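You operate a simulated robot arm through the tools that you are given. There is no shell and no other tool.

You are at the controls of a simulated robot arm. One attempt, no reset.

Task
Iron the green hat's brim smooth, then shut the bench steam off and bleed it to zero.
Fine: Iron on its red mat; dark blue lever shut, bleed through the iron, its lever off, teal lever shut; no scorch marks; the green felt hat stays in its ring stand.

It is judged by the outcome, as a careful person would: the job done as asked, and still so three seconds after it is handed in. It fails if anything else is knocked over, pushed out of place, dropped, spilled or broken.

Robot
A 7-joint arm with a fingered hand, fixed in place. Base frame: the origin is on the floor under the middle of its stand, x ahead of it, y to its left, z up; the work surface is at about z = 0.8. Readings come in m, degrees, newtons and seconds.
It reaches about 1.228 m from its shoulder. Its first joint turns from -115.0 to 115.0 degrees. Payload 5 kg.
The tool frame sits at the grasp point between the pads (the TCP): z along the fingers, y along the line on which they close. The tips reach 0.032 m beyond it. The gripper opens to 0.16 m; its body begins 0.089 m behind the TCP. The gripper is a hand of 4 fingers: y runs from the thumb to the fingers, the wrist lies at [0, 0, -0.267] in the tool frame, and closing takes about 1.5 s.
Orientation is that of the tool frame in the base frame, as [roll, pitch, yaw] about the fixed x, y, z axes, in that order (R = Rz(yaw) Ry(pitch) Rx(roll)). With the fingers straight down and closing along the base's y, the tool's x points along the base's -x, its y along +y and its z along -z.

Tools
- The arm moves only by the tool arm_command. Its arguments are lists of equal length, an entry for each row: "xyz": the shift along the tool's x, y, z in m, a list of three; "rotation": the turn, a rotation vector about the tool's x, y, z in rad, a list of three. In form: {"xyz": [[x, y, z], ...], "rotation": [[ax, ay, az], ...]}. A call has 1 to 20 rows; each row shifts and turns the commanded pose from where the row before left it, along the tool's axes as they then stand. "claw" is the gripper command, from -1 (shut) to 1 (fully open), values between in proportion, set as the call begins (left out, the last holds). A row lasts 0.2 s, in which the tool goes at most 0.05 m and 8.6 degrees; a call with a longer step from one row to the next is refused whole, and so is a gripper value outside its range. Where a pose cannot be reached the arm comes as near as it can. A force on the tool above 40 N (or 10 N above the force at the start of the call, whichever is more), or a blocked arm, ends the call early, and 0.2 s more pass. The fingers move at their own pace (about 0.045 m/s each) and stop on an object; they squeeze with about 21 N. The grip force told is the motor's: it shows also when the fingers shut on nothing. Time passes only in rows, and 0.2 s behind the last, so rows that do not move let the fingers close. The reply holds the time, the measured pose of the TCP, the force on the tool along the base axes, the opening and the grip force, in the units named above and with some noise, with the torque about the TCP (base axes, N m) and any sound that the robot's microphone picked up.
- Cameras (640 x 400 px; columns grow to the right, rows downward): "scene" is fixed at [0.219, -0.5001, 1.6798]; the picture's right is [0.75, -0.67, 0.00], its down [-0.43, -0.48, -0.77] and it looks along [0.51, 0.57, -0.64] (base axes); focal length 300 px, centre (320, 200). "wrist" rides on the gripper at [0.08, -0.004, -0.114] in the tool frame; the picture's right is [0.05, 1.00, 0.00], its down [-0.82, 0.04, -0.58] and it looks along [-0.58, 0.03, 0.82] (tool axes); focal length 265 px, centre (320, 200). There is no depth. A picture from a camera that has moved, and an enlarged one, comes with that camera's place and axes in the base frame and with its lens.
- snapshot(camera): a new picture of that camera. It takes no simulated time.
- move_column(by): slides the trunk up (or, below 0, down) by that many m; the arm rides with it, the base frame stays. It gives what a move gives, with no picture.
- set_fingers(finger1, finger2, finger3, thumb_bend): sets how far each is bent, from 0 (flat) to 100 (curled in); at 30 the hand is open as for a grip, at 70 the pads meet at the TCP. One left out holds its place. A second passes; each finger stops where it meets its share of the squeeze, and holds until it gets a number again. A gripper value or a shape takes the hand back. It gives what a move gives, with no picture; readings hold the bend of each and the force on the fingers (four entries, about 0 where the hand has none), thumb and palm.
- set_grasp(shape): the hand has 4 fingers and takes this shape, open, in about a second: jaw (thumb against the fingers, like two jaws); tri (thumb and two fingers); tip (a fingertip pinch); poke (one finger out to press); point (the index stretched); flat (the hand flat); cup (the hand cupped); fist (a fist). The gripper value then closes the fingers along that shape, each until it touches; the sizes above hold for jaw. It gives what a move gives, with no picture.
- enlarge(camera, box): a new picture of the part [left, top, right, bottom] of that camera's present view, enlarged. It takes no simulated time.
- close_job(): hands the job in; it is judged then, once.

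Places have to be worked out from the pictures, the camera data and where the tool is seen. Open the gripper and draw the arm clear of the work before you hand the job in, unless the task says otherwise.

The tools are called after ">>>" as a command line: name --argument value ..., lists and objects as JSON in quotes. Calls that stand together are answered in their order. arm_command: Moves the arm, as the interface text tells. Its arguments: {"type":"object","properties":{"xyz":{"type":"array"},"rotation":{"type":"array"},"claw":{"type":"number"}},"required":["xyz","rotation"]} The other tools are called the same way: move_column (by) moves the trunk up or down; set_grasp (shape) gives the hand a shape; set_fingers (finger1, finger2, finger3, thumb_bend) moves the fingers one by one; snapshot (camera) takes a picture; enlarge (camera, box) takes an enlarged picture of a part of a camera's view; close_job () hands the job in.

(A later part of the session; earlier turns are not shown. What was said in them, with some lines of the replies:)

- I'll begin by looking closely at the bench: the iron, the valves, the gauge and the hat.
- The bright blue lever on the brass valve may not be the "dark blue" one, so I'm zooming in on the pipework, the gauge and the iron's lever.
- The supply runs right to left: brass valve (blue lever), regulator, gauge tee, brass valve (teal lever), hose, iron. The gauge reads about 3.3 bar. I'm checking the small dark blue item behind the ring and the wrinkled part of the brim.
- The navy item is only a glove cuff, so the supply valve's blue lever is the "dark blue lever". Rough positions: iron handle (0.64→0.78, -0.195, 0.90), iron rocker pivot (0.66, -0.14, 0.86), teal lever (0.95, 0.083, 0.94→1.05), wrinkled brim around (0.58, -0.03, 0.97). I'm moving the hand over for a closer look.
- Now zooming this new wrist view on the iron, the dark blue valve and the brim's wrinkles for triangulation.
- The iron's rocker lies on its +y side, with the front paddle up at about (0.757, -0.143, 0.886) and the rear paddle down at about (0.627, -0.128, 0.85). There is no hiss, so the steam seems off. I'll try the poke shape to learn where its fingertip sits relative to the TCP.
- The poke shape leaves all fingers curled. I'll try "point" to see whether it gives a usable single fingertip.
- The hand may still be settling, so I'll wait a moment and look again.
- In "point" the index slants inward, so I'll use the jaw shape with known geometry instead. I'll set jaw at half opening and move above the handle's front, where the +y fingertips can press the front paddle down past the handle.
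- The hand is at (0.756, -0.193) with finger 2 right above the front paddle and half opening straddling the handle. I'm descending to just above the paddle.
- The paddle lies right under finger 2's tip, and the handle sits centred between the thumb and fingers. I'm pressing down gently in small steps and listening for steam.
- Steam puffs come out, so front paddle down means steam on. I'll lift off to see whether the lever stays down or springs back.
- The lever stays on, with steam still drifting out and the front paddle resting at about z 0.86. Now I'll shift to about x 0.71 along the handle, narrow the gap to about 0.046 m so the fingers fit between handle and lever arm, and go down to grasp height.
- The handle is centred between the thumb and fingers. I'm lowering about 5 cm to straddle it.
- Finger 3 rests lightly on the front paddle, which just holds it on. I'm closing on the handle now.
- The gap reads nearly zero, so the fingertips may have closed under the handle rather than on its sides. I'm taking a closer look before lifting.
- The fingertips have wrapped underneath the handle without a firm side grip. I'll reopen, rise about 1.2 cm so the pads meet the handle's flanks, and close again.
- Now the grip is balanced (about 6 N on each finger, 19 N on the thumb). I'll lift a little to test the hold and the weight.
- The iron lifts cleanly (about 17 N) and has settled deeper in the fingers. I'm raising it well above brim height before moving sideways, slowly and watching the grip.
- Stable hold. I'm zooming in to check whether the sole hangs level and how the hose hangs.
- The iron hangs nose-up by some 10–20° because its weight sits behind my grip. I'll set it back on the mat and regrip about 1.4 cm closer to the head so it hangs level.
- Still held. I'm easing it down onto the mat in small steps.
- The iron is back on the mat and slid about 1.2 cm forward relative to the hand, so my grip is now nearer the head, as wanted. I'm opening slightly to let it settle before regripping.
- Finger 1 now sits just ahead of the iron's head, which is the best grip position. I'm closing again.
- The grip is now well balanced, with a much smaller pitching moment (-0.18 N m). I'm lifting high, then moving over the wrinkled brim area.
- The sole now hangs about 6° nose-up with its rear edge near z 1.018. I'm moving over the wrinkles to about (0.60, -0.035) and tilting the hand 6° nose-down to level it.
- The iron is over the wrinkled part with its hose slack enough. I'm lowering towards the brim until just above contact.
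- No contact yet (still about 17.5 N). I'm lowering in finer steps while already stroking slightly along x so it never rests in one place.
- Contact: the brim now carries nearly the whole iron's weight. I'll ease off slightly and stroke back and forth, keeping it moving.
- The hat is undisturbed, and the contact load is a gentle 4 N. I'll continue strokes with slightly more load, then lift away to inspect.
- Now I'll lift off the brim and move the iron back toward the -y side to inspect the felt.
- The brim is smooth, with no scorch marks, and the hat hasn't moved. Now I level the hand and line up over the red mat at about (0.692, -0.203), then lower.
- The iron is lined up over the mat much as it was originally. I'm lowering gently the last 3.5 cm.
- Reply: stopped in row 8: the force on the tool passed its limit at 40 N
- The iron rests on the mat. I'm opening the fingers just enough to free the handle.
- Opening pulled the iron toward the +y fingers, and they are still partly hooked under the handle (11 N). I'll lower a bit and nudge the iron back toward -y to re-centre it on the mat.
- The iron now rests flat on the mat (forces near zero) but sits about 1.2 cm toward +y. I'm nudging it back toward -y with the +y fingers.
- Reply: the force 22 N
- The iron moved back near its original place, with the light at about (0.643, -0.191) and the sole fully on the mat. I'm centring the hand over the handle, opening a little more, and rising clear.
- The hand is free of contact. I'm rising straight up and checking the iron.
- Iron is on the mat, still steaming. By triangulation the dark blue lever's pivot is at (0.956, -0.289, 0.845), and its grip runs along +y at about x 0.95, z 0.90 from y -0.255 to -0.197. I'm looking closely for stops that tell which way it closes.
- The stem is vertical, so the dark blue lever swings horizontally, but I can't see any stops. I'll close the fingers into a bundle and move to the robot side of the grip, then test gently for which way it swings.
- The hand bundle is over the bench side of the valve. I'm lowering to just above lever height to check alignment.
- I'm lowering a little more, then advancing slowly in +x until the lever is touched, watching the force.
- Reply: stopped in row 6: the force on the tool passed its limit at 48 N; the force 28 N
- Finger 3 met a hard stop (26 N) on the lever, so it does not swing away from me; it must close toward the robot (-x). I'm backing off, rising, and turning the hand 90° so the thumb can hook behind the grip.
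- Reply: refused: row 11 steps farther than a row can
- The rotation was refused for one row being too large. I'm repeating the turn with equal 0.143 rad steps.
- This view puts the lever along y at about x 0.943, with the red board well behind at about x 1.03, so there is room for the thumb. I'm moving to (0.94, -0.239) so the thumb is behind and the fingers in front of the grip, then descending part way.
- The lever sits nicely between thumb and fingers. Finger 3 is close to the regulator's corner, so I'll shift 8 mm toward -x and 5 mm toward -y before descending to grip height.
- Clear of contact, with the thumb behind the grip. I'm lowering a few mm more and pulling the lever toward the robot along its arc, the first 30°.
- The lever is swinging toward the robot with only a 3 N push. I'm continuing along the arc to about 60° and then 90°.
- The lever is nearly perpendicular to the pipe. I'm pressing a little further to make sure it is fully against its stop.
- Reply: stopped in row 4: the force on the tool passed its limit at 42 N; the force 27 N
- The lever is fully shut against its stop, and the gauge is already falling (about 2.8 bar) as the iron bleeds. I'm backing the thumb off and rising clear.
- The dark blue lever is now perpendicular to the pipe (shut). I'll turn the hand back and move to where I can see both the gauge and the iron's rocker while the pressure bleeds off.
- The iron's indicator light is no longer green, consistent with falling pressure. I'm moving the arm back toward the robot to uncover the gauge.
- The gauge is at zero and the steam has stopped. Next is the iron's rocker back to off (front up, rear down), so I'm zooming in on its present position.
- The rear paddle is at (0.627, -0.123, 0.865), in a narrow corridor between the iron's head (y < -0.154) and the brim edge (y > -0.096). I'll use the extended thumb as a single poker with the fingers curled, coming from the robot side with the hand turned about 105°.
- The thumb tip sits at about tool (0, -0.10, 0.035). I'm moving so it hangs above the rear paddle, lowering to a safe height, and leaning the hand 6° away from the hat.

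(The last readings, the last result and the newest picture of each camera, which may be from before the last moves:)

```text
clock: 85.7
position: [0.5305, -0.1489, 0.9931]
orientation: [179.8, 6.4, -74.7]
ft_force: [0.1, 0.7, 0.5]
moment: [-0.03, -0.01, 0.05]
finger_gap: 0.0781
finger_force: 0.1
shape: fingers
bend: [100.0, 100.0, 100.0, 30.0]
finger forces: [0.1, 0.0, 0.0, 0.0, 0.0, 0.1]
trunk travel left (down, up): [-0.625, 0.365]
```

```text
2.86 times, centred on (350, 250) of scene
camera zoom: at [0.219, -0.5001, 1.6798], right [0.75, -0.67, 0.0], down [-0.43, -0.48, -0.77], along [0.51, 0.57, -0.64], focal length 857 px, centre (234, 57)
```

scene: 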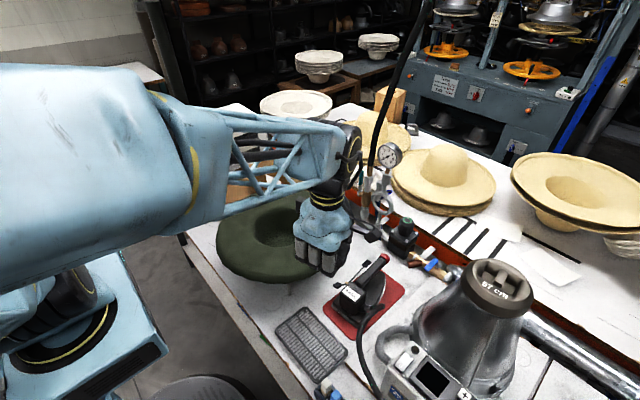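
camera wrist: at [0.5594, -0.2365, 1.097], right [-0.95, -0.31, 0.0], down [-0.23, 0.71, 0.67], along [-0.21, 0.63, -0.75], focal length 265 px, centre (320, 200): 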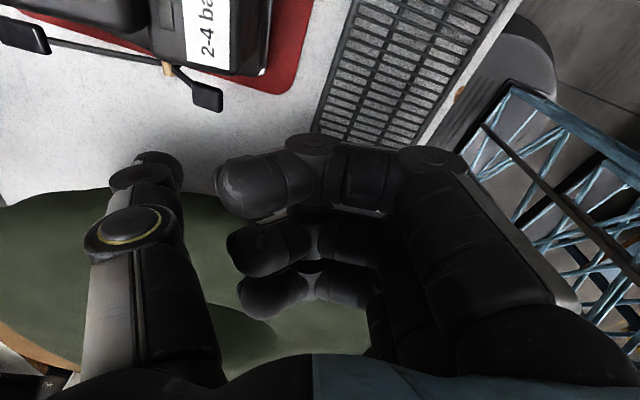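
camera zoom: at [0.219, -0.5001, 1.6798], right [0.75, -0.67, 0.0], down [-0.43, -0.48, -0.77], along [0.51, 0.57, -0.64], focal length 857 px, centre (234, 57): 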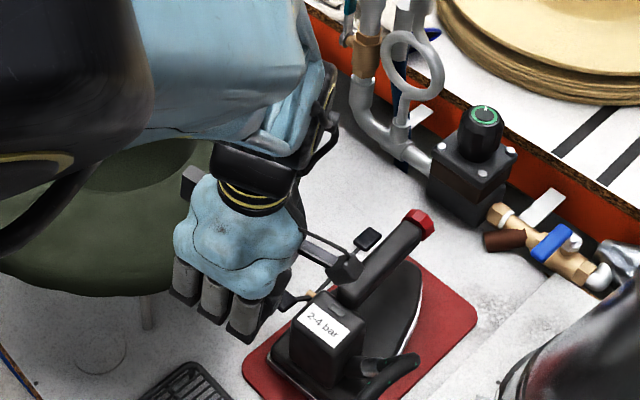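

The thumb tip (about 0.623, -0.122, 0.96) is almost exactly above the rear paddle (0.626, -0.124). I'm descending vertically in steps to just above it.

>>> arm_command --xyz '[[0.0049, -0.0024, 0.0199], [0.0022, 0, 0.0199], [0.0022, 0, 0.0199], [0.0008, 0, 0.007], [0, 0, 0]]' --rotation '[[0, 0, 0], [0, 0, 0], [0, 0, 0], [0, 0, 0], [0, 0, 0]]'

>>> snapshot --camera "wrist"

>>> enlarge --camera "scene" --box '[300, 220, 400, 310]'

```text
clock: 86.9
position: [0.5338, -0.1529, 0.9273]
orientation: [179.8, 6.5, -74.9]
ft_force: [-0.4, -0.3, -0.8]
moment: [-0.01, 0.0, 0.0]
finger_gap: 0.078
finger_force: 0.1
shape: fingers
bend: [100.0, 100.0, 100.0, 30.0]
finger forces: [0.1, 0.0, 0.0, 0.1, 0.1, 0.0]
trunk travel left (down, up): [-0.625, 0.365]
```

```text
taken
camera wrist: at [0.5616, -0.2395, 1.0302], right [-0.95, -0.31, 0.0], down [-0.23, 0.71, 0.66], along [-0.21, 0.63, -0.75], focal length 265 px, centre (320, 200)
```

wrist: 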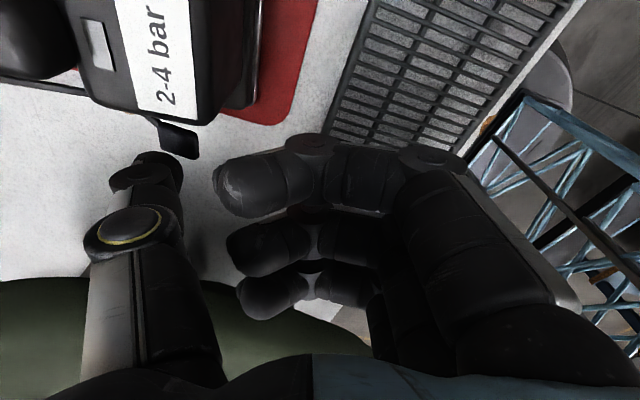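

```text
4.44 times, centred on (350, 265) of scene
camera zoom: at [0.219, -0.5001, 1.6798], right [0.75, -0.67, 0.0], down [-0.43, -0.48, -0.77], along [0.51, 0.57, -0.64], focal length 1333 px, centre (187, -89)
```

zoom: 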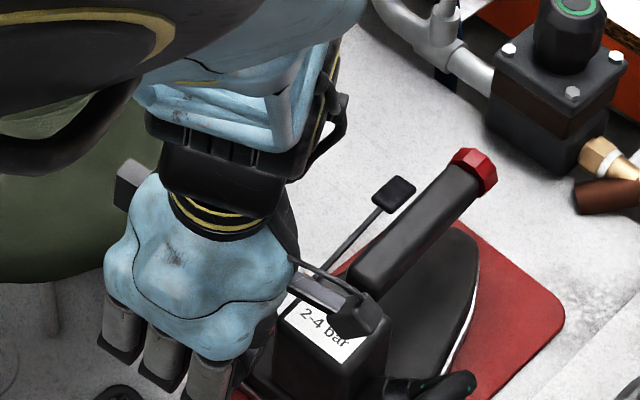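

Thumb tip is directly above the paddle, about 2.5 cm up. I'm pressing down slowly in small steps.

>>> arm_command --xyz '[[0.0011, 0, 0.0099], [0.0009, 0, 0.008], [0.0006, 0, 0.005], [0.0006, 0, 0.005], [0.0005, 0, 0.004], [0.0005, 0, 0.004]]' --rotation '[[0, 0, 0], [0, 0, 0], [0, 0, 0], [0, 0, 0], [0, 0, 0], [0, 0, 0]]'

>>> snapshot --camera "wrist"

>>> enlarge --camera "scene" --box '[300, 220, 400, 310]'

```text
clock: 88.3
position: [0.5336, -0.1529, 0.8965]
orientation: [-180.0, 6.3, -74.8]
ft_force: [-13.1, -2.1, 34.8]
moment: [0.95, -2.95, 0.15]
finger_gap: 0.0792
finger_force: 17.7
shape: fingers
bend: [100.0, 100.0, 100.0, 29.0]
finger forces: [0.1, 0.0, 0.0, 0.0, 35.6, 0.0]
trunk travel left (down, up): [-0.625, 0.365]
stopped in row 6: the force on the tool passed its limit at 46 N (the readings are from after the stop); the commanded pose is now the measured one
```

```text
taken
camera wrist: at [0.5609, -0.2396, 1.0], right [-0.95, -0.31, -0.01], down [-0.24, 0.71, 0.66], along [-0.2, 0.63, -0.75], focal length 265 px, centre (320, 200)
```

wrist: 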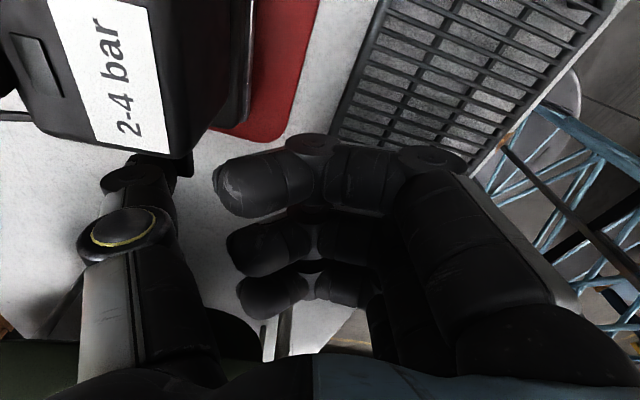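

```text
4.44 times, centred on (350, 265) of scene
camera zoom: at [0.219, -0.5001, 1.6798], right [0.75, -0.67, 0.0], down [-0.43, -0.48, -0.77], along [0.51, 0.57, -0.64], focal length 1333 px, centre (187, -89)
```

zoom: 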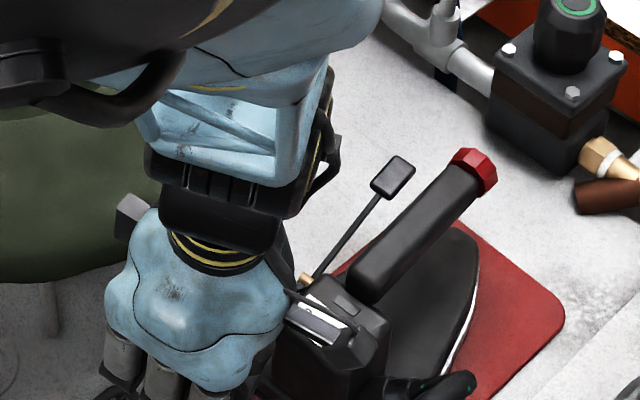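

The front paddle has risen by about 2.5 cm, and the rear paddle hit its stop (35 N): the iron's lever is off. I'm lifting the thumb straight up and away.

>>> arm_command --xyz '[[-0.0011, 0, -0.0099], [-0.0022, 0, -0.0199], [-0.0033, 0, -0.03], [-0.0044, 0, -0.04], [-0.0044, 0, -0.04], [-0.0044, 0, -0.04], [-0.0044, 0, -0.04]]' --rotation '[[0, 0, 0], [0, 0, 0], [0, 0, 0], [0, 0, 0], [0, 0, 0], [0, 0, 0], [0, 0, 0]]'

>>> snapshot --camera "scene"

>>> enlarge --camera "scene" --box '[310, 230, 430, 330]'

>>> snapshot --camera "wrist"

```text
clock: 89.9
position: [0.5363, -0.1532, 1.114]
orientation: [179.8, 6.2, -74.8]
ft_force: [-0.1, -0.6, -0.3]
moment: [0.02, 0.0, 0.01]
finger_gap: 0.0783
finger_force: 0.0
shape: fingers
bend: [100.0, 100.0, 100.0, 30.0]
finger forces: [0.0, 0.1, 0.0, 0.0, 0.0, 0.1]
trunk travel left (down, up): [-0.625, 0.365]
```

```text
taken
```

scene: 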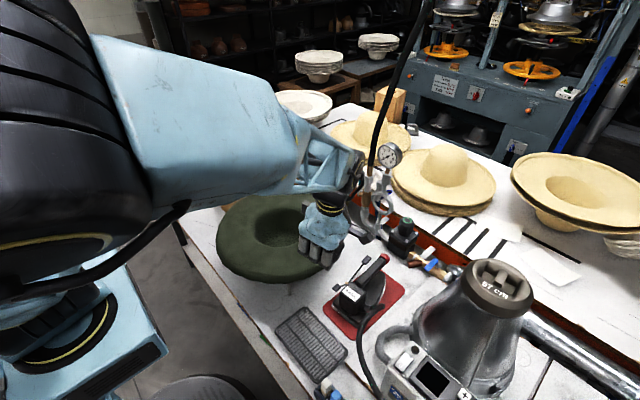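

```text
4.00 times, centred on (370, 280) of scene
camera zoom: at [0.219, -0.5001, 1.6798], right [0.75, -0.67, 0.0], down [-0.43, -0.48, -0.77], along [0.51, 0.57, -0.64], focal length 1200 px, centre (120, -120)
```

zoom: 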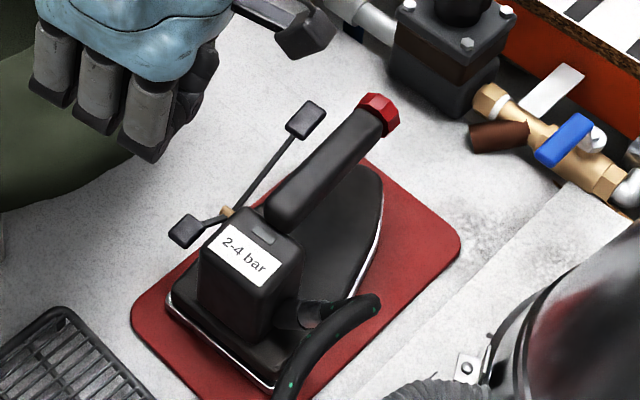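

```text
taken
camera wrist: at [0.5629, -0.241, 1.2181], right [-0.95, -0.31, 0.0], down [-0.24, 0.71, 0.66], along [-0.21, 0.63, -0.75], focal length 265 px, centre (320, 200)
```

wrist: 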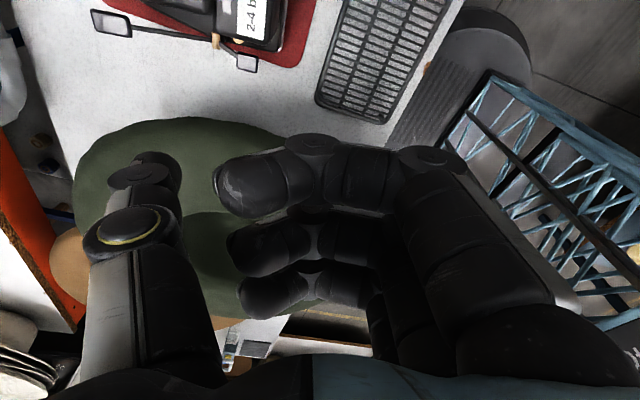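

The iron's lever is off (front paddle up, as at the start), and the iron sits on its mat. Next is the teal lever at (0.95, 0.083), upright from z 0.94 to 1.05. I'll level the hand, rise, and turn it to the opposite side so the camera stays clear of the gauge and hose.

>>> arm_command --xyz '[[0, 0, -0.02], [0, 0, -0.03], [0, 0, -0.03], [0, 0, -0.03], [0, 0, -0.03], [0, 0, 0], [0, 0, 0], [0, 0, 0], [0, 0, 0], [0, 0, 0], [0, 0, 0], [0, 0, 0], [0, 0, 0], [0, 0, 0], [0, 0, 0]]' --rotation '[[0, 0.105, 0], [0, 0, 0.141], [0, 0, 0.141], [0, 0, 0.141], [0, 0, 0.141], [0, 0, 0.141], [0, 0, 0.141], [0, 0, 0.141], [0, 0, 0.141], [0, 0, 0.141], [0, 0, 0.141], [0, 0, 0.141], [0, 0, 0.141], [0, 0, 0.141], [0, 0, 0]]' --claw -0.25

>>> arm_command --xyz '[[0, 0, 0], [0, 0, 0], [0, 0, 0], [0, 0, 0], [0, 0, 0], [0, 0, 0], [0, 0, 0], [0, 0, 0], [0, 0, 0], [0, 0, 0], [0, 0, 0], [0, 0, 0]]' --rotation '[[0, 0, 0.143], [0, 0, 0.143], [0, 0, 0.143], [0, 0, 0.143], [0, 0, 0.143], [0, 0, 0.143], [0, 0, 0.143], [0, 0, 0.143], [0, 0, 0.143], [0, 0, 0.143], [0, 0, 0.141], [0, 0, 0]]'

>>> snapshot --camera "scene"

>>> snapshot --camera "wrist"

```text
clock: 93.1
position: [0.5365, -0.1555, 1.2533]
orientation: [179.6, -0.3, -179.9]
ft_force: [-0.6, -0.1, 0.2]
moment: [0.01, 0.02, -0.03]
finger_gap: 0.0606
finger_force: 0.0
shape: jaw
bend: [73.0, 73.0, 73.0, 70.0]
finger forces: [0.1, 0.1, 0.0, 0.0, 0.0, 0.0]
trunk travel left (down, up): [-0.625, 0.365]
```

```text
clock: 95.7
position: [0.5366, -0.1536, 1.2545]
orientation: [-179.7, -0.3, 90.1]
ft_force: [0.3, 0.9, 0.0]
moment: [-0.01, -0.01, 0.01]
finger_gap: 0.0606
finger_force: 0.1
shape: jaw
bend: [73.0, 73.0, 73.0, 70.0]
finger forces: [0.0, 0.1, 0.1, 0.0, 0.0, 0.1]
trunk travel left (down, up): [-0.625, 0.365]
```

```text
taken
```

scene: 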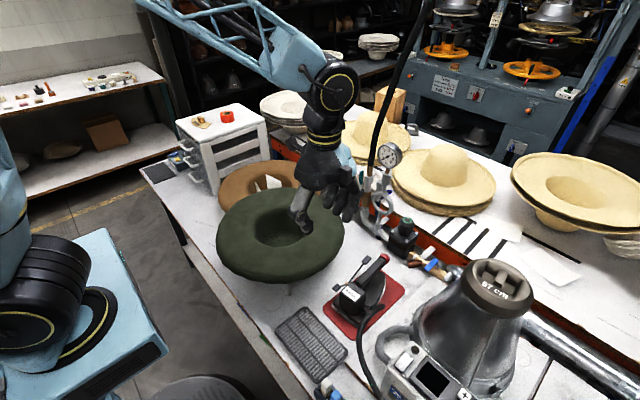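

```text
taken
camera wrist: at [0.5315, -0.0742, 1.368], right [1.0, 0.05, 0.0], down [0.05, -0.82, 0.57], along [0.03, -0.57, -0.82], focal length 265 px, centre (320, 200)
```

wrist: 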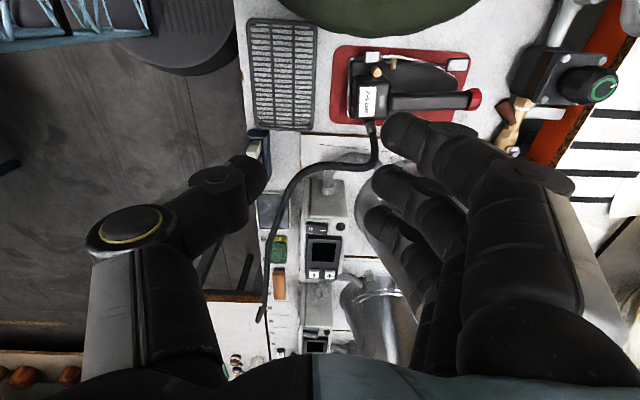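

The hand is turned, with the fingers now facing the back. I'm moving over to view the teal valve from (0.80, 0.15).

>>> arm_command --xyz '[[0.0338, 0.0292, 0], [0.0338, 0.0292, 0], [0.0338, 0.0292, 0], [0.0338, 0.0292, 0], [0.0338, 0.0292, 0], [0.0338, 0.0292, 0], [0.0338, 0.0292, 0], [0.0338, 0.0292, 0], [0.0338, 0.0292, 0], [0, 0, 0]]' --rotation '[[0, 0, 0], [0, 0, 0], [0, 0, 0], [0, 0, 0], [0, 0, 0], [0, 0, 0], [0, 0, 0], [0, 0, 0], [0, 0, 0], [0, 0, 0]]'

>>> snapshot --camera "wrist"

>>> enlarge --camera "scene" --box '[310, 110, 430, 260]'

```text
clock: 97.9
position: [0.7975, 0.1511, 1.2524]
orientation: [-179.8, -0.3, 90.0]
ft_force: [-0.1, -0.7, 0.6]
moment: [0.01, -0.04, 0.01]
finger_gap: 0.0607
finger_force: 0.0
shape: jaw
bend: [73.0, 73.0, 73.0, 70.0]
finger forces: [0.0, 0.1, 0.0, 0.1, 0.1, 0.0]
trunk travel left (down, up): [-0.625, 0.365]
```

```text
taken
camera wrist: at [0.7932, 0.2316, 1.3674], right [1.0, 0.05, 0.0], down [0.05, -0.82, 0.57], along [0.03, -0.57, -0.82], focal length 265 px, centre (320, 200)
```

wrist: 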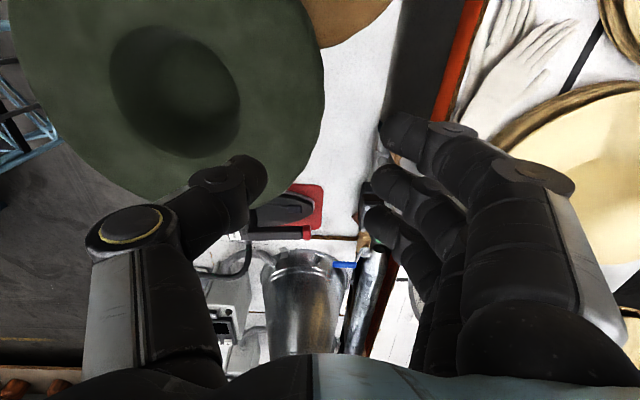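

```text
2.67 times, centred on (370, 185) of scene
camera zoom: at [0.219, -0.5001, 1.6798], right [0.75, -0.67, 0.0], down [-0.43, -0.48, -0.77], along [0.51, 0.57, -0.64], focal length 800 px, centre (187, 240)
```

zoom: 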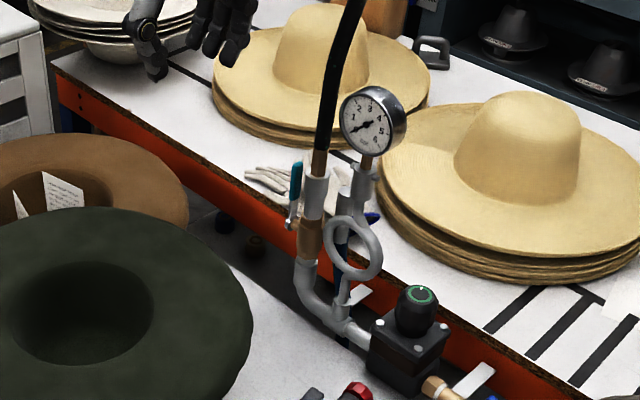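

The teal valve is hidden behind a finger in this view, so I'm advancing so that it falls between the thumb and fingers.

>>> arm_command --xyz '[[0.006, 0.03, 0], [0.006, 0.03, 0], [0.006, 0.03, 0], [0.004, 0.03, 0.01], [0, 0.03, 0.01], [0, 0, 0.01], [0, 0, 0.01], [0, 0, 0]]' --rotation '[[0, 0, 0], [0, 0, 0], [0, 0, 0], [0, 0, 0], [0, 0, 0], [0, 0, 0], [0, 0, 0], [0, 0, 0]]'

>>> snapshot --camera "wrist"

>>> enlarge --camera "scene" --box '[310, 110, 430, 260]'

```text
clock: 99.7
position: [0.9496, 0.1722, 1.2132]
orientation: [-179.7, -0.3, 90.2]
ft_force: [-0.1, -0.2, 0.2]
moment: [-0.03, -0.02, 0.01]
finger_gap: 0.0606
finger_force: 0.2
shape: jaw
bend: [73.0, 73.0, 73.0, 70.0]
finger forces: [0.0, 0.1, 0.0, 0.0, 0.1, 0.0]
trunk travel left (down, up): [-0.625, 0.365]
```

```text
taken
camera wrist: at [0.9445, 0.2537, 1.327], right [1.0, 0.06, 0.0], down [0.05, -0.82, 0.57], along [0.03, -0.57, -0.82], focal length 265 px, centre (320, 200)
```

wrist: 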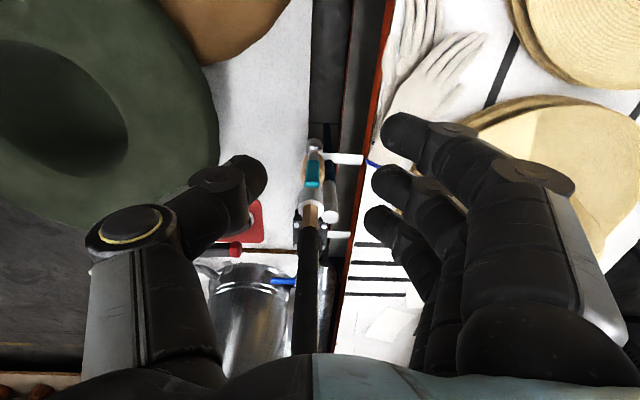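

```text
2.67 times, centred on (370, 185) of scene
camera zoom: at [0.219, -0.5001, 1.6798], right [0.75, -0.67, 0.0], down [-0.43, -0.48, -0.77], along [0.51, 0.57, -0.64], focal length 800 px, centre (187, 240)
```

zoom: 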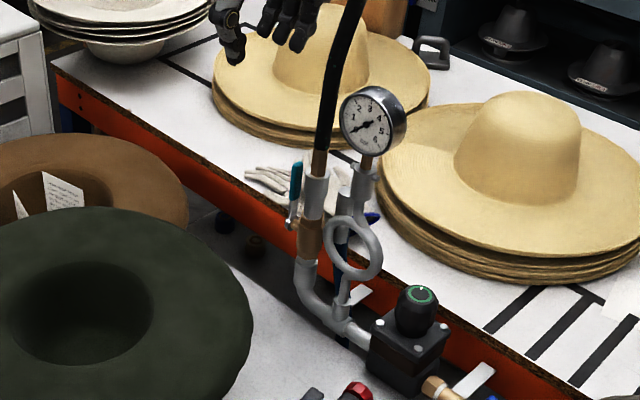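

Now I can see the teal lever, so I'm enlarging the view for exact positions.

>>> enlarge --camera "wrist" --box '[270, 110, 370, 260]'

>>> enlarge --camera "scene" --box '[350, 150, 410, 225]'

```text
2.67 times, centred on (320, 185) of wrist
camera zoom: at [0.9445, 0.2537, 1.327], right [1.0, 0.06, 0.0], down [0.05, -0.82, 0.57], along [0.03, -0.57, -0.82], focal length 708 px, centre (320, 240)
```

zoom: 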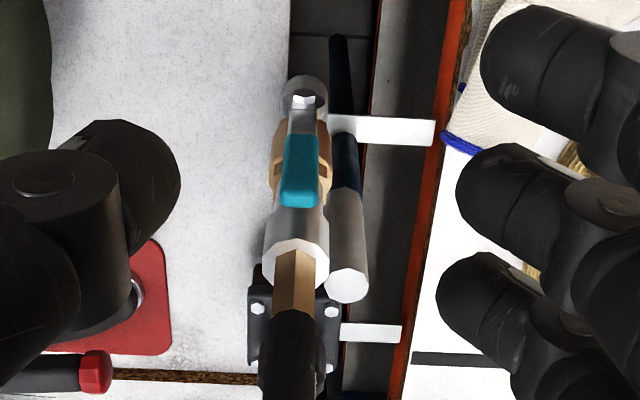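

```text
5.33 times, centred on (380, 188) of scene
camera zoom: at [0.219, -0.5001, 1.6798], right [0.75, -0.67, 0.0], down [-0.43, -0.48, -0.77], along [0.51, 0.57, -0.64], focal length 1600 px, centre (0, 267)
```

zoom: 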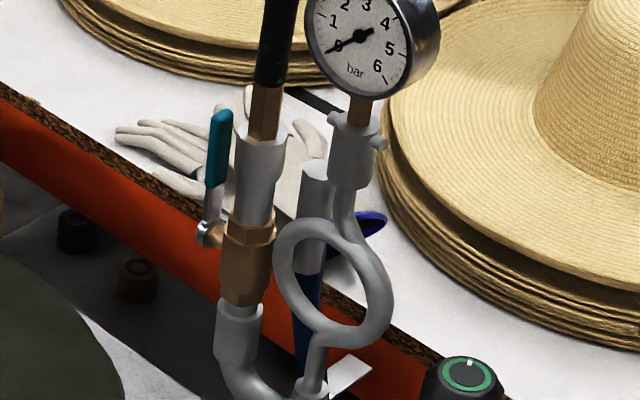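

The teal lever is at x≈0.942, y≈0.083, with its top at z≈1.05. I'll close the fingers to keep clear of the green hat, descend at y 0.17 behind the lever's plane, then slide in so finger 3 hooks behind the lever.

>>> arm_command --xyz '[[0, 0.01, 0.01], [0, 0.01, 0.02], [0, 0.004, 0.03], [0, 0, 0.03], [0, 0, 0.03], [0, 0, 0.03], [0, 0, 0.02], [0, 0, 0.006], [0, 0, 0]]' --rotation '[[0, 0, 0], [0, 0, 0], [0, 0, 0], [0, 0, 0], [0, 0, 0], [0, 0, 0], [0, 0, 0], [0, 0, 0], [0, 0, 0]]' --claw -1

>>> snapshot --camera "wrist"

>>> enlarge --camera "scene" --box '[310, 90, 430, 240]'

```text
clock: 101.7
position: [0.9711, 0.1728, 1.0364]
orientation: [-179.6, -0.1, 90.1]
ft_force: [0.6, 0.4, 0.1]
moment: [0.04, -0.01, 0.01]
finger_gap: 0.0
finger_force: 20.5
shape: jaw
bend: [68.0, 63.0, 68.0, 67.0]
finger forces: [0.0, 0.0, 0.1, 0.0, 0.0, 0.0]
trunk travel left (down, up): [-0.625, 0.365]
```

```text
taken
camera wrist: at [0.9668, 0.2539, 1.1508], right [1.0, 0.06, 0.0], down [0.05, -0.82, 0.57], along [0.03, -0.57, -0.82], focal length 265 px, centre (320, 200)
```

wrist: 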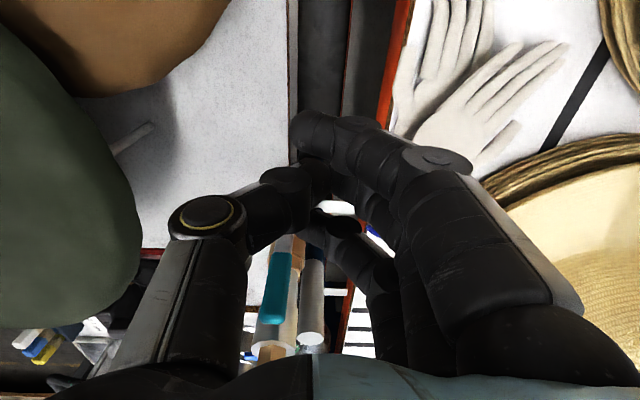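

```text
2.67 times, centred on (370, 165) of scene
camera zoom: at [0.219, -0.5001, 1.6798], right [0.75, -0.67, 0.0], down [-0.43, -0.48, -0.77], along [0.51, 0.57, -0.64], focal length 800 px, centre (187, 293)
```

zoom: 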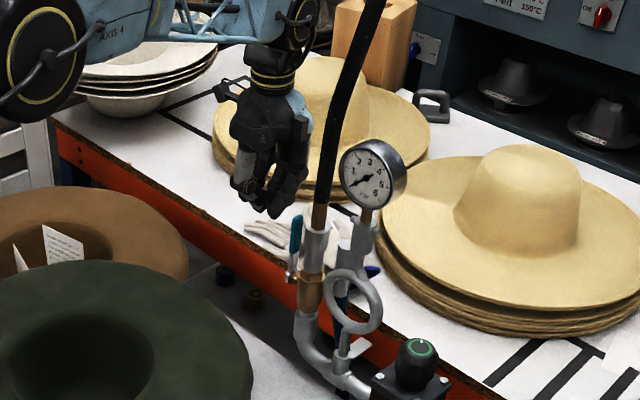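

Finger 3's inner face (x≈0.97) is behind the lever's plane. I'm sliding in toward -y so it lines up behind the lever.

>>> arm_command --xyz '[[-0.02, 0, 0], [-0.018, 0, 0], [-0.014, 0, 0], [0, 0, 0]]' --rotation '[[0, 0, 0], [0, 0, 0], [0, 0, 0], [0, 0, 0]]'

>>> snapshot --camera "wrist"

>>> enlarge --camera "scene" --box '[330, 110, 420, 220]'

```text
clock: 102.7
position: [0.9716, 0.1208, 1.0368]
orientation: [-179.7, -0.2, 90.1]
ft_force: [0.2, 0.1, -0.4]
moment: [0.03, 0.03, -0.04]
finger_gap: 0.0003
finger_force: 20.2
shape: jaw
bend: [68.0, 63.0, 68.0, 67.0]
finger forces: [0.0, 0.1, 0.0, 0.1, 0.0, 0.0]
trunk travel left (down, up): [-0.625, 0.365]
```

```text
taken
camera wrist: at [0.9666, 0.2022, 1.1515], right [1.0, 0.06, 0.0], down [0.05, -0.82, 0.57], along [0.03, -0.57, -0.82], focal length 265 px, centre (320, 200)
```

wrist: 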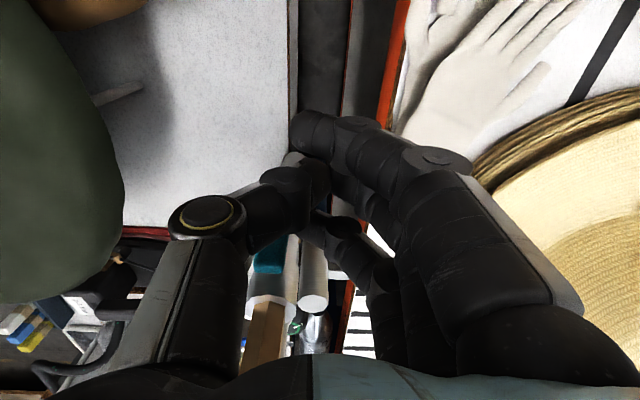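

```text
3.64 times, centred on (375, 165) of scene
camera zoom: at [0.219, -0.5001, 1.6798], right [0.75, -0.67, 0.0], down [-0.43, -0.48, -0.77], along [0.51, 0.57, -0.64], focal length 1091 px, centre (120, 327)
```

zoom: 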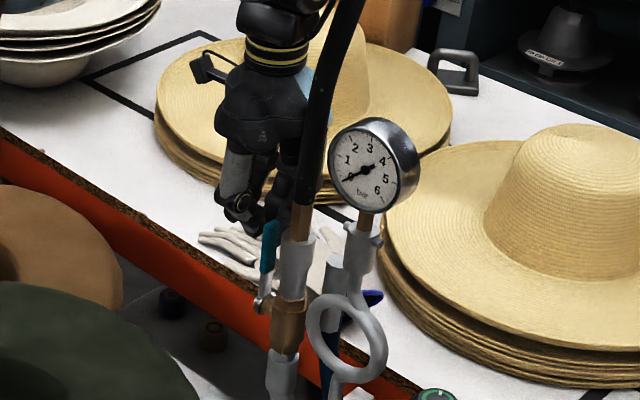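

Aligned and contact-free. I'm pulling gently toward -x to see whether the lever moves this way.

>>> arm_command --xyz '[[0, -0.008, 0], [0, -0.008, 0], [0, -0.006, 0], [0, -0.006, 0], [0, -0.005, 0]]' --rotation '[[0, 0, 0], [0, 0, 0], [0, 0, 0], [0, 0, 0], [0, 0, 0]]'

>>> snapshot --camera "wrist"

>>> enlarge --camera "scene" --box '[330, 110, 420, 220]'

```text
clock: 103.9
position: [0.9385, 0.1213, 1.0373]
orientation: [-179.7, -0.2, 90.2]
ft_force: [2.2, 0.3, 0.8]
moment: [-0.05, -0.06, 0.02]
finger_gap: 0.0
finger_force: 20.8
shape: jaw
bend: [68.0, 63.0, 67.0, 67.0]
finger forces: [0.1, 0.0, 1.6, 0.0, 0.0, 0.1]
trunk travel left (down, up): [-0.625, 0.365]
```

```text
taken
camera wrist: at [0.9332, 0.2023, 1.1506], right [1.0, 0.06, 0.0], down [0.05, -0.82, 0.57], along [0.03, -0.57, -0.82], focal length 265 px, centre (320, 200)
```

wrist: 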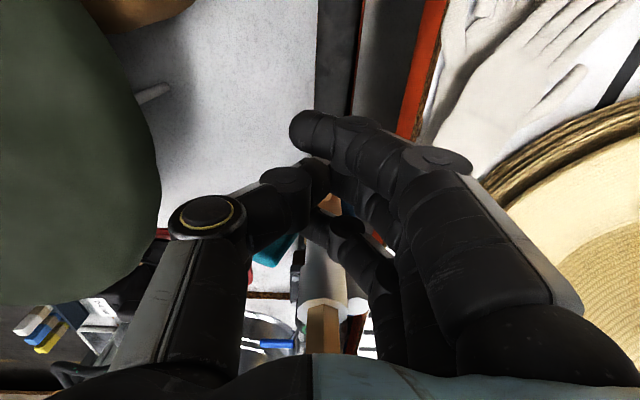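

```text
3.64 times, centred on (375, 165) of scene
camera zoom: at [0.219, -0.5001, 1.6798], right [0.75, -0.67, 0.0], down [-0.43, -0.48, -0.77], along [0.51, 0.57, -0.64], focal length 1091 px, centre (120, 327)
```

zoom: 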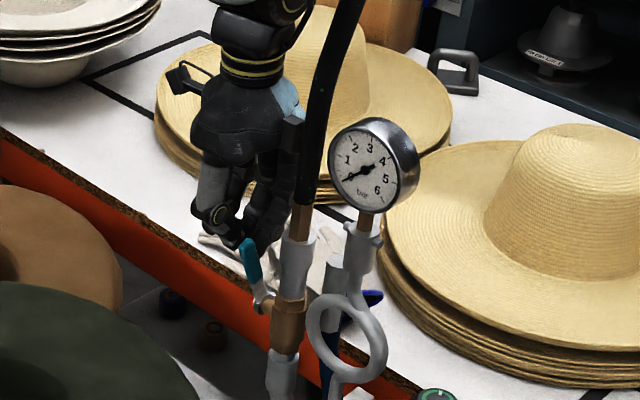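

The lever swings toward the robot with only 2 N. I'm continuing along its arc, moving -x and then gradually down.

>>> arm_command --xyz '[[0, -0.01, 0], [0, -0.01, 0], [0, -0.01, 0], [0, -0.009, 0.002], [0, -0.009, 0.003], [0, -0.008, 0.005], [0, 0, 0]]' --rotation '[[0, 0, 0], [0, 0, 0], [0, 0, 0], [0, 0, 0], [0, 0, 0], [0, 0, 0], [0, 0, 0]]'

>>> snapshot --camera "wrist"

>>> enlarge --camera "scene" --box '[320, 120, 410, 230]'

```text
clock: 105.5
position: [0.8823, 0.1206, 1.0275]
orientation: [-179.7, -0.3, 90.1]
ft_force: [0.3, -0.6, 0.7]
moment: [-0.01, 0.01, -0.03]
finger_gap: 0.0002
finger_force: 20.8
shape: jaw
bend: [68.0, 63.0, 68.0, 67.0]
finger forces: [0.1, 0.0, 0.1, 0.0, 0.0, 0.0]
trunk travel left (down, up): [-0.625, 0.365]
```

```text
taken
camera wrist: at [0.8775, 0.202, 1.142], right [1.0, 0.06, -0.01], down [0.05, -0.82, 0.57], along [0.03, -0.57, -0.82], focal length 265 px, centre (320, 200)
```

wrist: 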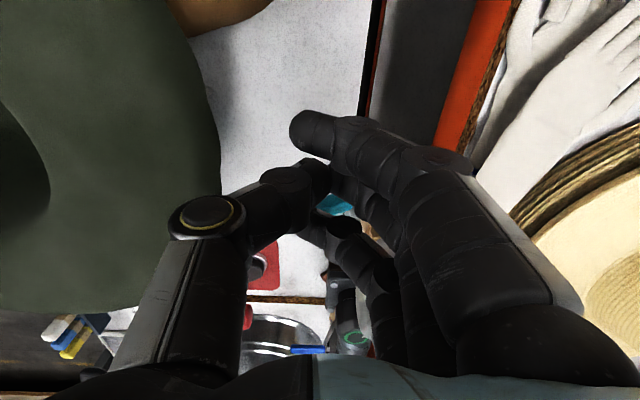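

```text
3.64 times, centred on (365, 175) of scene
camera zoom: at [0.219, -0.5001, 1.6798], right [0.75, -0.67, 0.0], down [-0.43, -0.48, -0.77], along [0.51, 0.57, -0.64], focal length 1091 px, centre (156, 291)
```

zoom: 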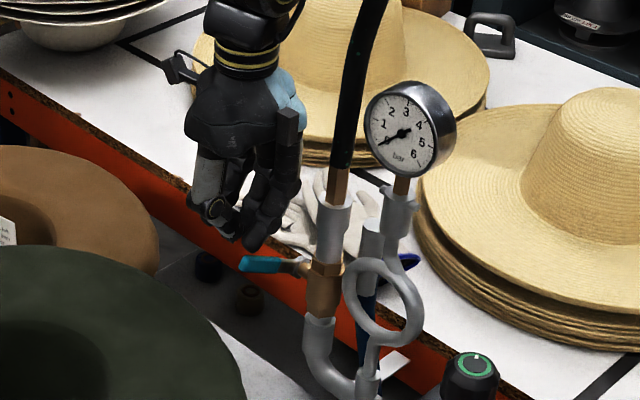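

The lever is now at about 60° and the finger sits just above it. I'm continuing down to press it to horizontal.

>>> arm_command --xyz '[[0, -0.006, 0.01], [0, -0.005, 0.01], [0, -0.003, 0.01], [0, -0.002, 0.01], [0, 0, 0.008], [0, 0, 0.005]]' --rotation '[[0, 0, 0], [0, 0, 0], [0, 0, 0], [0, 0, 0], [0, 0, 0], [0, 0, 0]]'

>>> snapshot --camera "wrist"

>>> enlarge --camera "scene" --box '[320, 120, 410, 230]'

```text
clock: 106.9
position: [0.869, 0.1202, 0.9783]
orientation: [179.8, -0.2, 90.2]
ft_force: [14.0, -1.9, 27.6]
moment: [-1.03, 0.06, 0.51]
finger_gap: 0.0001
finger_force: 21.0
shape: jaw
bend: [68.0, 63.0, 72.0, 67.0]
finger forces: [0.0, 0.1, 26.9, 0.1, 0.0, 0.0]
trunk travel left (down, up): [-0.625, 0.365]
```

```text
taken
camera wrist: at [0.8629, 0.2021, 1.0927], right [1.0, 0.06, 0.0], down [0.04, -0.82, 0.57], along [0.03, -0.57, -0.82], focal length 265 px, centre (320, 200)
```

wrist: 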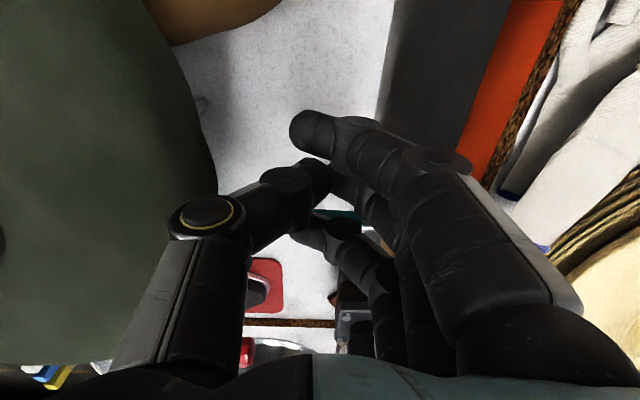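

```text
3.64 times, centred on (365, 175) of scene
camera zoom: at [0.219, -0.5001, 1.6798], right [0.75, -0.67, 0.0], down [-0.43, -0.48, -0.77], along [0.51, 0.57, -0.64], focal length 1091 px, centre (156, 291)
```

zoom: 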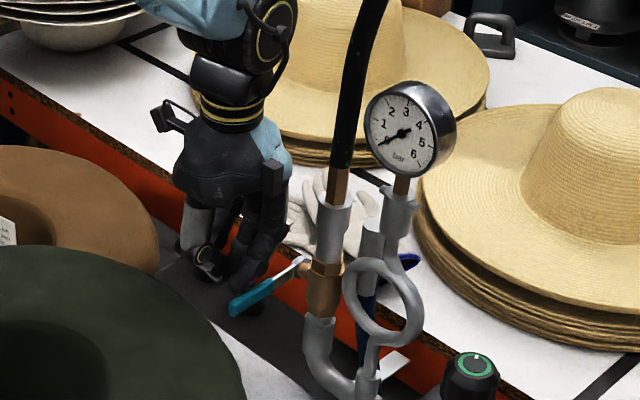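

The lever is horizontal and hard against its stop (27 N), so the teal valve is shut. I'm backing off upward and away.

>>> arm_command --xyz '[[0, 0, -0.01], [0.005, 0, -0.02], [0.015, 0, -0.03], [0.02, 0, -0.035], [0.02, 0, -0.035], [0, 0, -0.04], [0, 0, -0.03]]' --rotation '[[0, 0, 0], [0, 0, 0], [0, 0, 0], [0, 0, 0], [0, 0, 0], [0, 0, 0], [0, 0, 0]]'

>>> snapshot --camera "scene"

>>> enlarge --camera "scene" --box '[330, 130, 430, 230]'

>>> snapshot --camera "wrist"

```text
clock: 108.5
position: [0.8655, 0.1795, 1.1746]
orientation: [-179.7, -0.2, 90.1]
ft_force: [-0.5, 0.3, 0.5]
moment: [-0.03, -0.01, -0.04]
finger_gap: 0.0001
finger_force: 20.4
shape: jaw
bend: [68.0, 63.0, 68.0, 67.0]
finger forces: [0.0, 0.1, 0.0, 0.0, 0.0, 0.0]
trunk travel left (down, up): [-0.625, 0.365]
```

```text
taken
```

scene: 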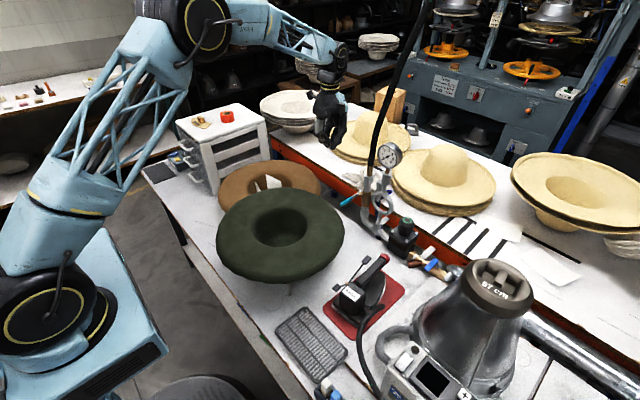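

```text
4.00 times, centred on (380, 180) of scene
camera zoom: at [0.219, -0.5001, 1.6798], right [0.75, -0.67, 0.0], down [-0.43, -0.48, -0.77], along [0.51, 0.57, -0.64], focal length 1200 px, centre (80, 280)
```

zoom: 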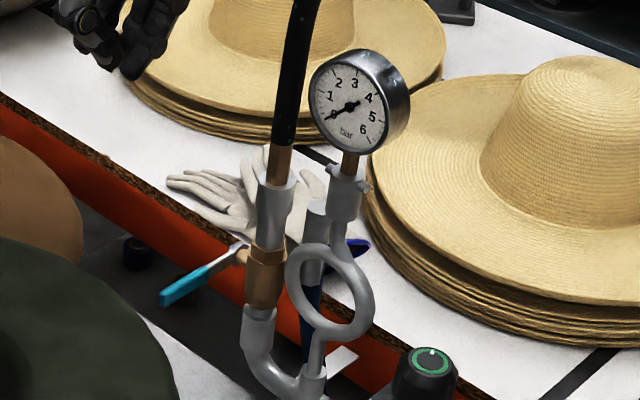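

```text
taken
camera wrist: at [0.86, 0.26, 1.2891], right [1.0, 0.06, 0.0], down [0.05, -0.82, 0.57], along [0.03, -0.57, -0.82], focal length 265 px, centre (320, 200)
```

wrist: 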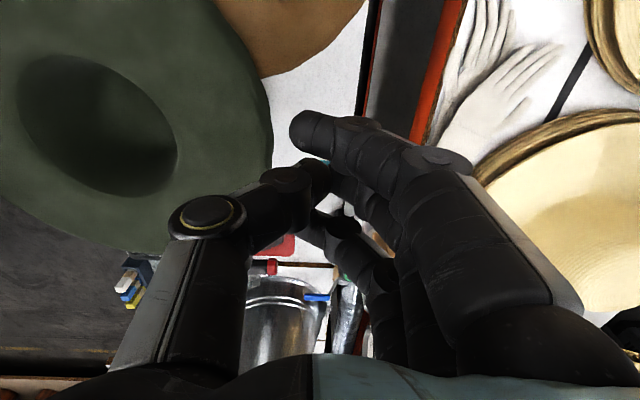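

The teal lever is horizontal (shut). I'm opening the gripper and drawing the arm up and back over clear space, then doing a final inspection.

>>> arm_command --xyz '[[0, 0, -0.04], [0, 0, -0.04], [0, 0, -0.04], [0, 0, -0.04], [0, -0.04, -0.02], [0, -0.045, 0], [0, -0.045, 0], [0, -0.045, 0], [0, -0.045, 0], [0, -0.045, 0], [0, -0.045, 0], [0, 0, 0]]' --rotation '[[0, 0, 0], [0, 0, 0], [0, 0, 0], [0, 0, 0], [0, 0, 0], [0, 0, 0], [0, 0, 0], [0, 0, 0], [0, 0, 0], [0, 0, 0], [0, 0, 0], [0, 0, 0]]' --claw 1

>>> snapshot --camera "scene"

>>> enlarge --camera "scene" --box '[370, 130, 420, 180]'

>>> enlarge --camera "scene" --box '[310, 230, 450, 350]'

>>> enlarge --camera "scene" --box '[200, 170, 360, 300]'

```text
clock: 111.1
position: [0.5589, 0.176, 1.3564]
orientation: [-179.6, -0.2, 90.2]
ft_force: [-0.4, -0.6, -0.4]
moment: [0.0, 0.03, 0.02]
finger_gap: 0.1602
finger_force: 0.0
shape: jaw
bend: [30.0, 30.0, 30.0, 30.0]
finger forces: [0.0, 0.1, 0.1, 0.1, 0.0, 0.0]
trunk travel left (down, up): [-0.625, 0.365]
```

```text
taken
```

scene: 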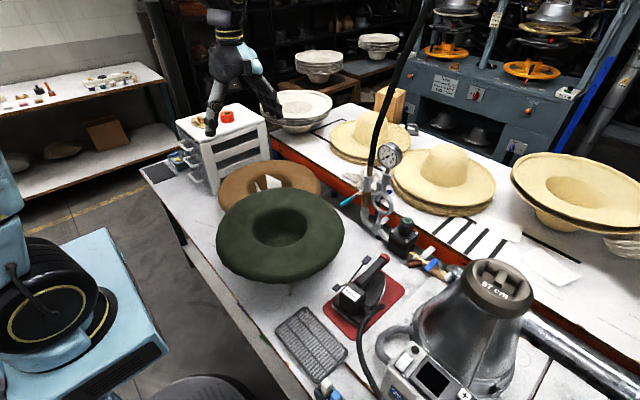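

```text
8.00 times, centred on (395, 155) of scene
camera zoom: at [0.219, -0.5001, 1.6798], right [0.75, -0.67, 0.0], down [-0.43, -0.48, -0.77], along [0.51, 0.57, -0.64], focal length 2400 px, centre (-280, 560)
```

zoom: 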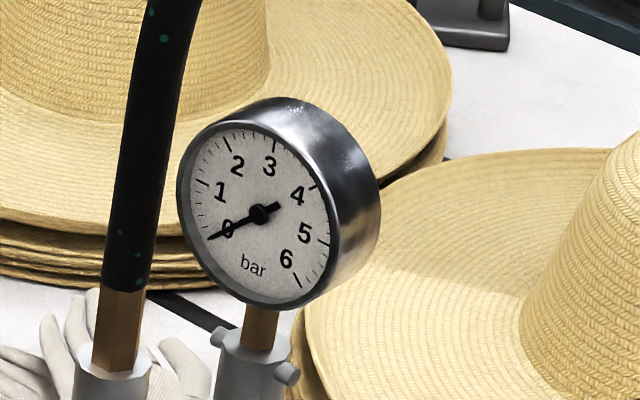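

```text
3.33 times, centred on (380, 290) of scene
camera zoom: at [0.219, -0.5001, 1.6798], right [0.75, -0.67, 0.0], down [-0.43, -0.48, -0.77], along [0.51, 0.57, -0.64], focal length 1000 px, centre (120, -100)
```

zoom: 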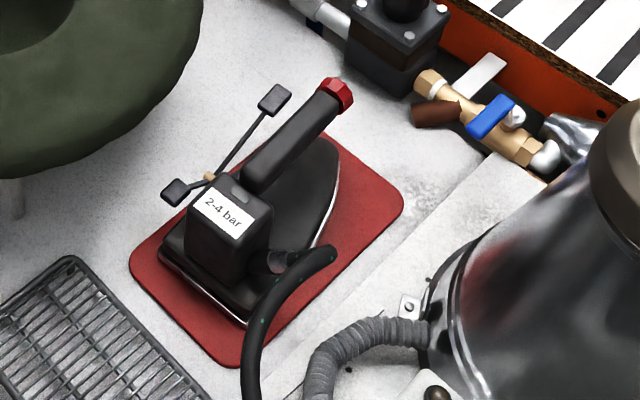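

```text
3.08 times, centred on (280, 235) of scene
camera zoom: at [0.219, -0.5001, 1.6798], right [0.75, -0.67, 0.0], down [-0.43, -0.48, -0.77], along [0.51, 0.57, -0.64], focal length 923 px, centre (443, 92)
```

zoom: 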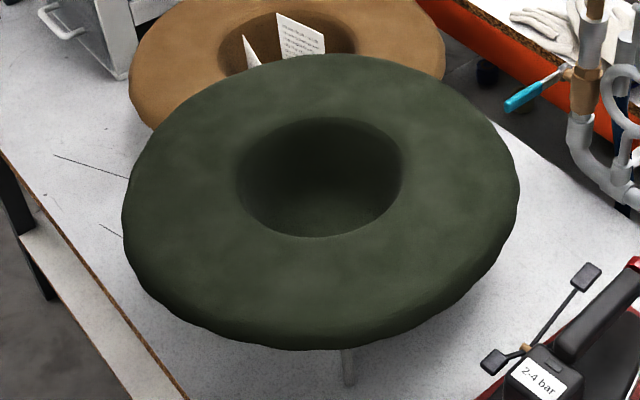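

Gauge at zero, both valves shut, iron lever off, and the hat is smooth and in place. I'm checking closely that the iron's nose is fully on the mat and the other neighbours are undisturbed.

>>> enlarge --camera "scene" --box '[340, 245, 420, 315]'

>>> enlarge --camera "scene" --box '[255, 200, 335, 275]'

>>> snapshot --camera "wrist"

```text
5.71 times, centred on (380, 280) of scene
camera zoom: at [0.219, -0.5001, 1.6798], right [0.75, -0.67, 0.0], down [-0.43, -0.48, -0.77], along [0.51, 0.57, -0.64], focal length 1714 px, centre (-23, -257)
```

zoom: 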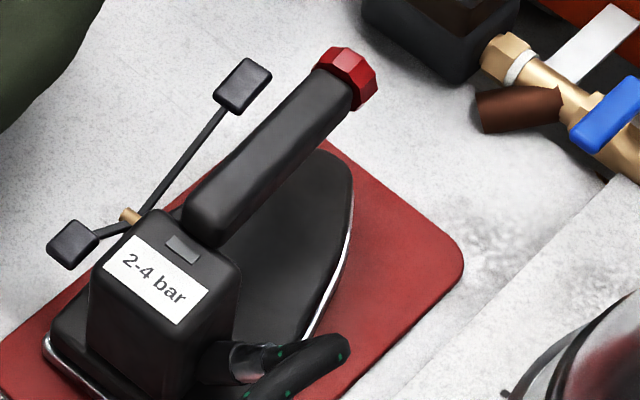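

```text
5.33 times, centred on (295, 238) of scene
camera zoom: at [0.219, -0.5001, 1.6798], right [0.75, -0.67, 0.0], down [-0.43, -0.48, -0.77], along [0.51, 0.57, -0.64], focal length 1600 px, centre (453, 0)
```

zoom: 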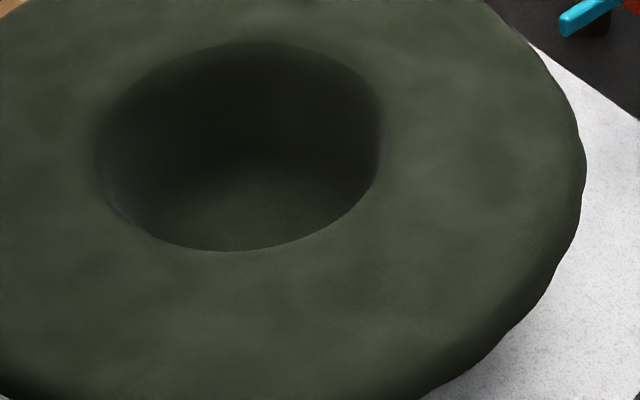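

```text
taken
camera wrist: at [0.5533, 0.2572, 1.4702], right [1.0, 0.06, -0.01], down [0.05, -0.82, 0.57], along [0.03, -0.57, -0.82], focal length 265 px, centre (320, 200)
```

wrist: 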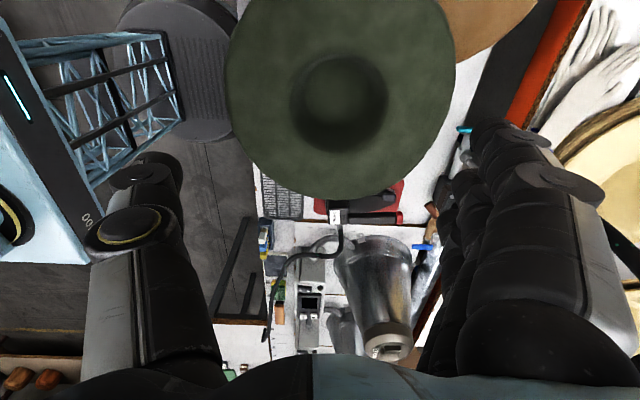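

Everything checks out: the brim is smooth with no scorch marks, and the hat sits in its ring stand. The iron is on the red mat with its lever off, both valves are shut, and the gauge reads 0 bar. The gripper is open and the arm is clear, so I'm handing the job in.

>>> close_job

```text
The job is handed in.
```

The job is handed in: the green hat's brim is ironed smooth, and the bench steam is shut off and bled to zero. I don't have the judge's result.

- **Hat:** the wrinkles are gone, there are no scorch marks, and the hat is still in its ring stand.
- **Steam:** the dark blue lever is shut. I bled the pressure out through the iron until the gauge read 0 bar, then turned the iron's lever off and shut the teal lever.
- **Iron:** it rests on its red mat, turned slightly from its starting angle. My first grip let it hang nose-up, so I set it back down once and regripped it before ironing. When I put it down at the end, I had to nudge it back to centre.
- **Dark blue lever:** I first pushed it the wrong way and met a hard stop, then pulled it toward the robot to close it. I saw no damage.

The arm is clear of the bench with the gripper open, and I saw nothing else knocked over or moved.
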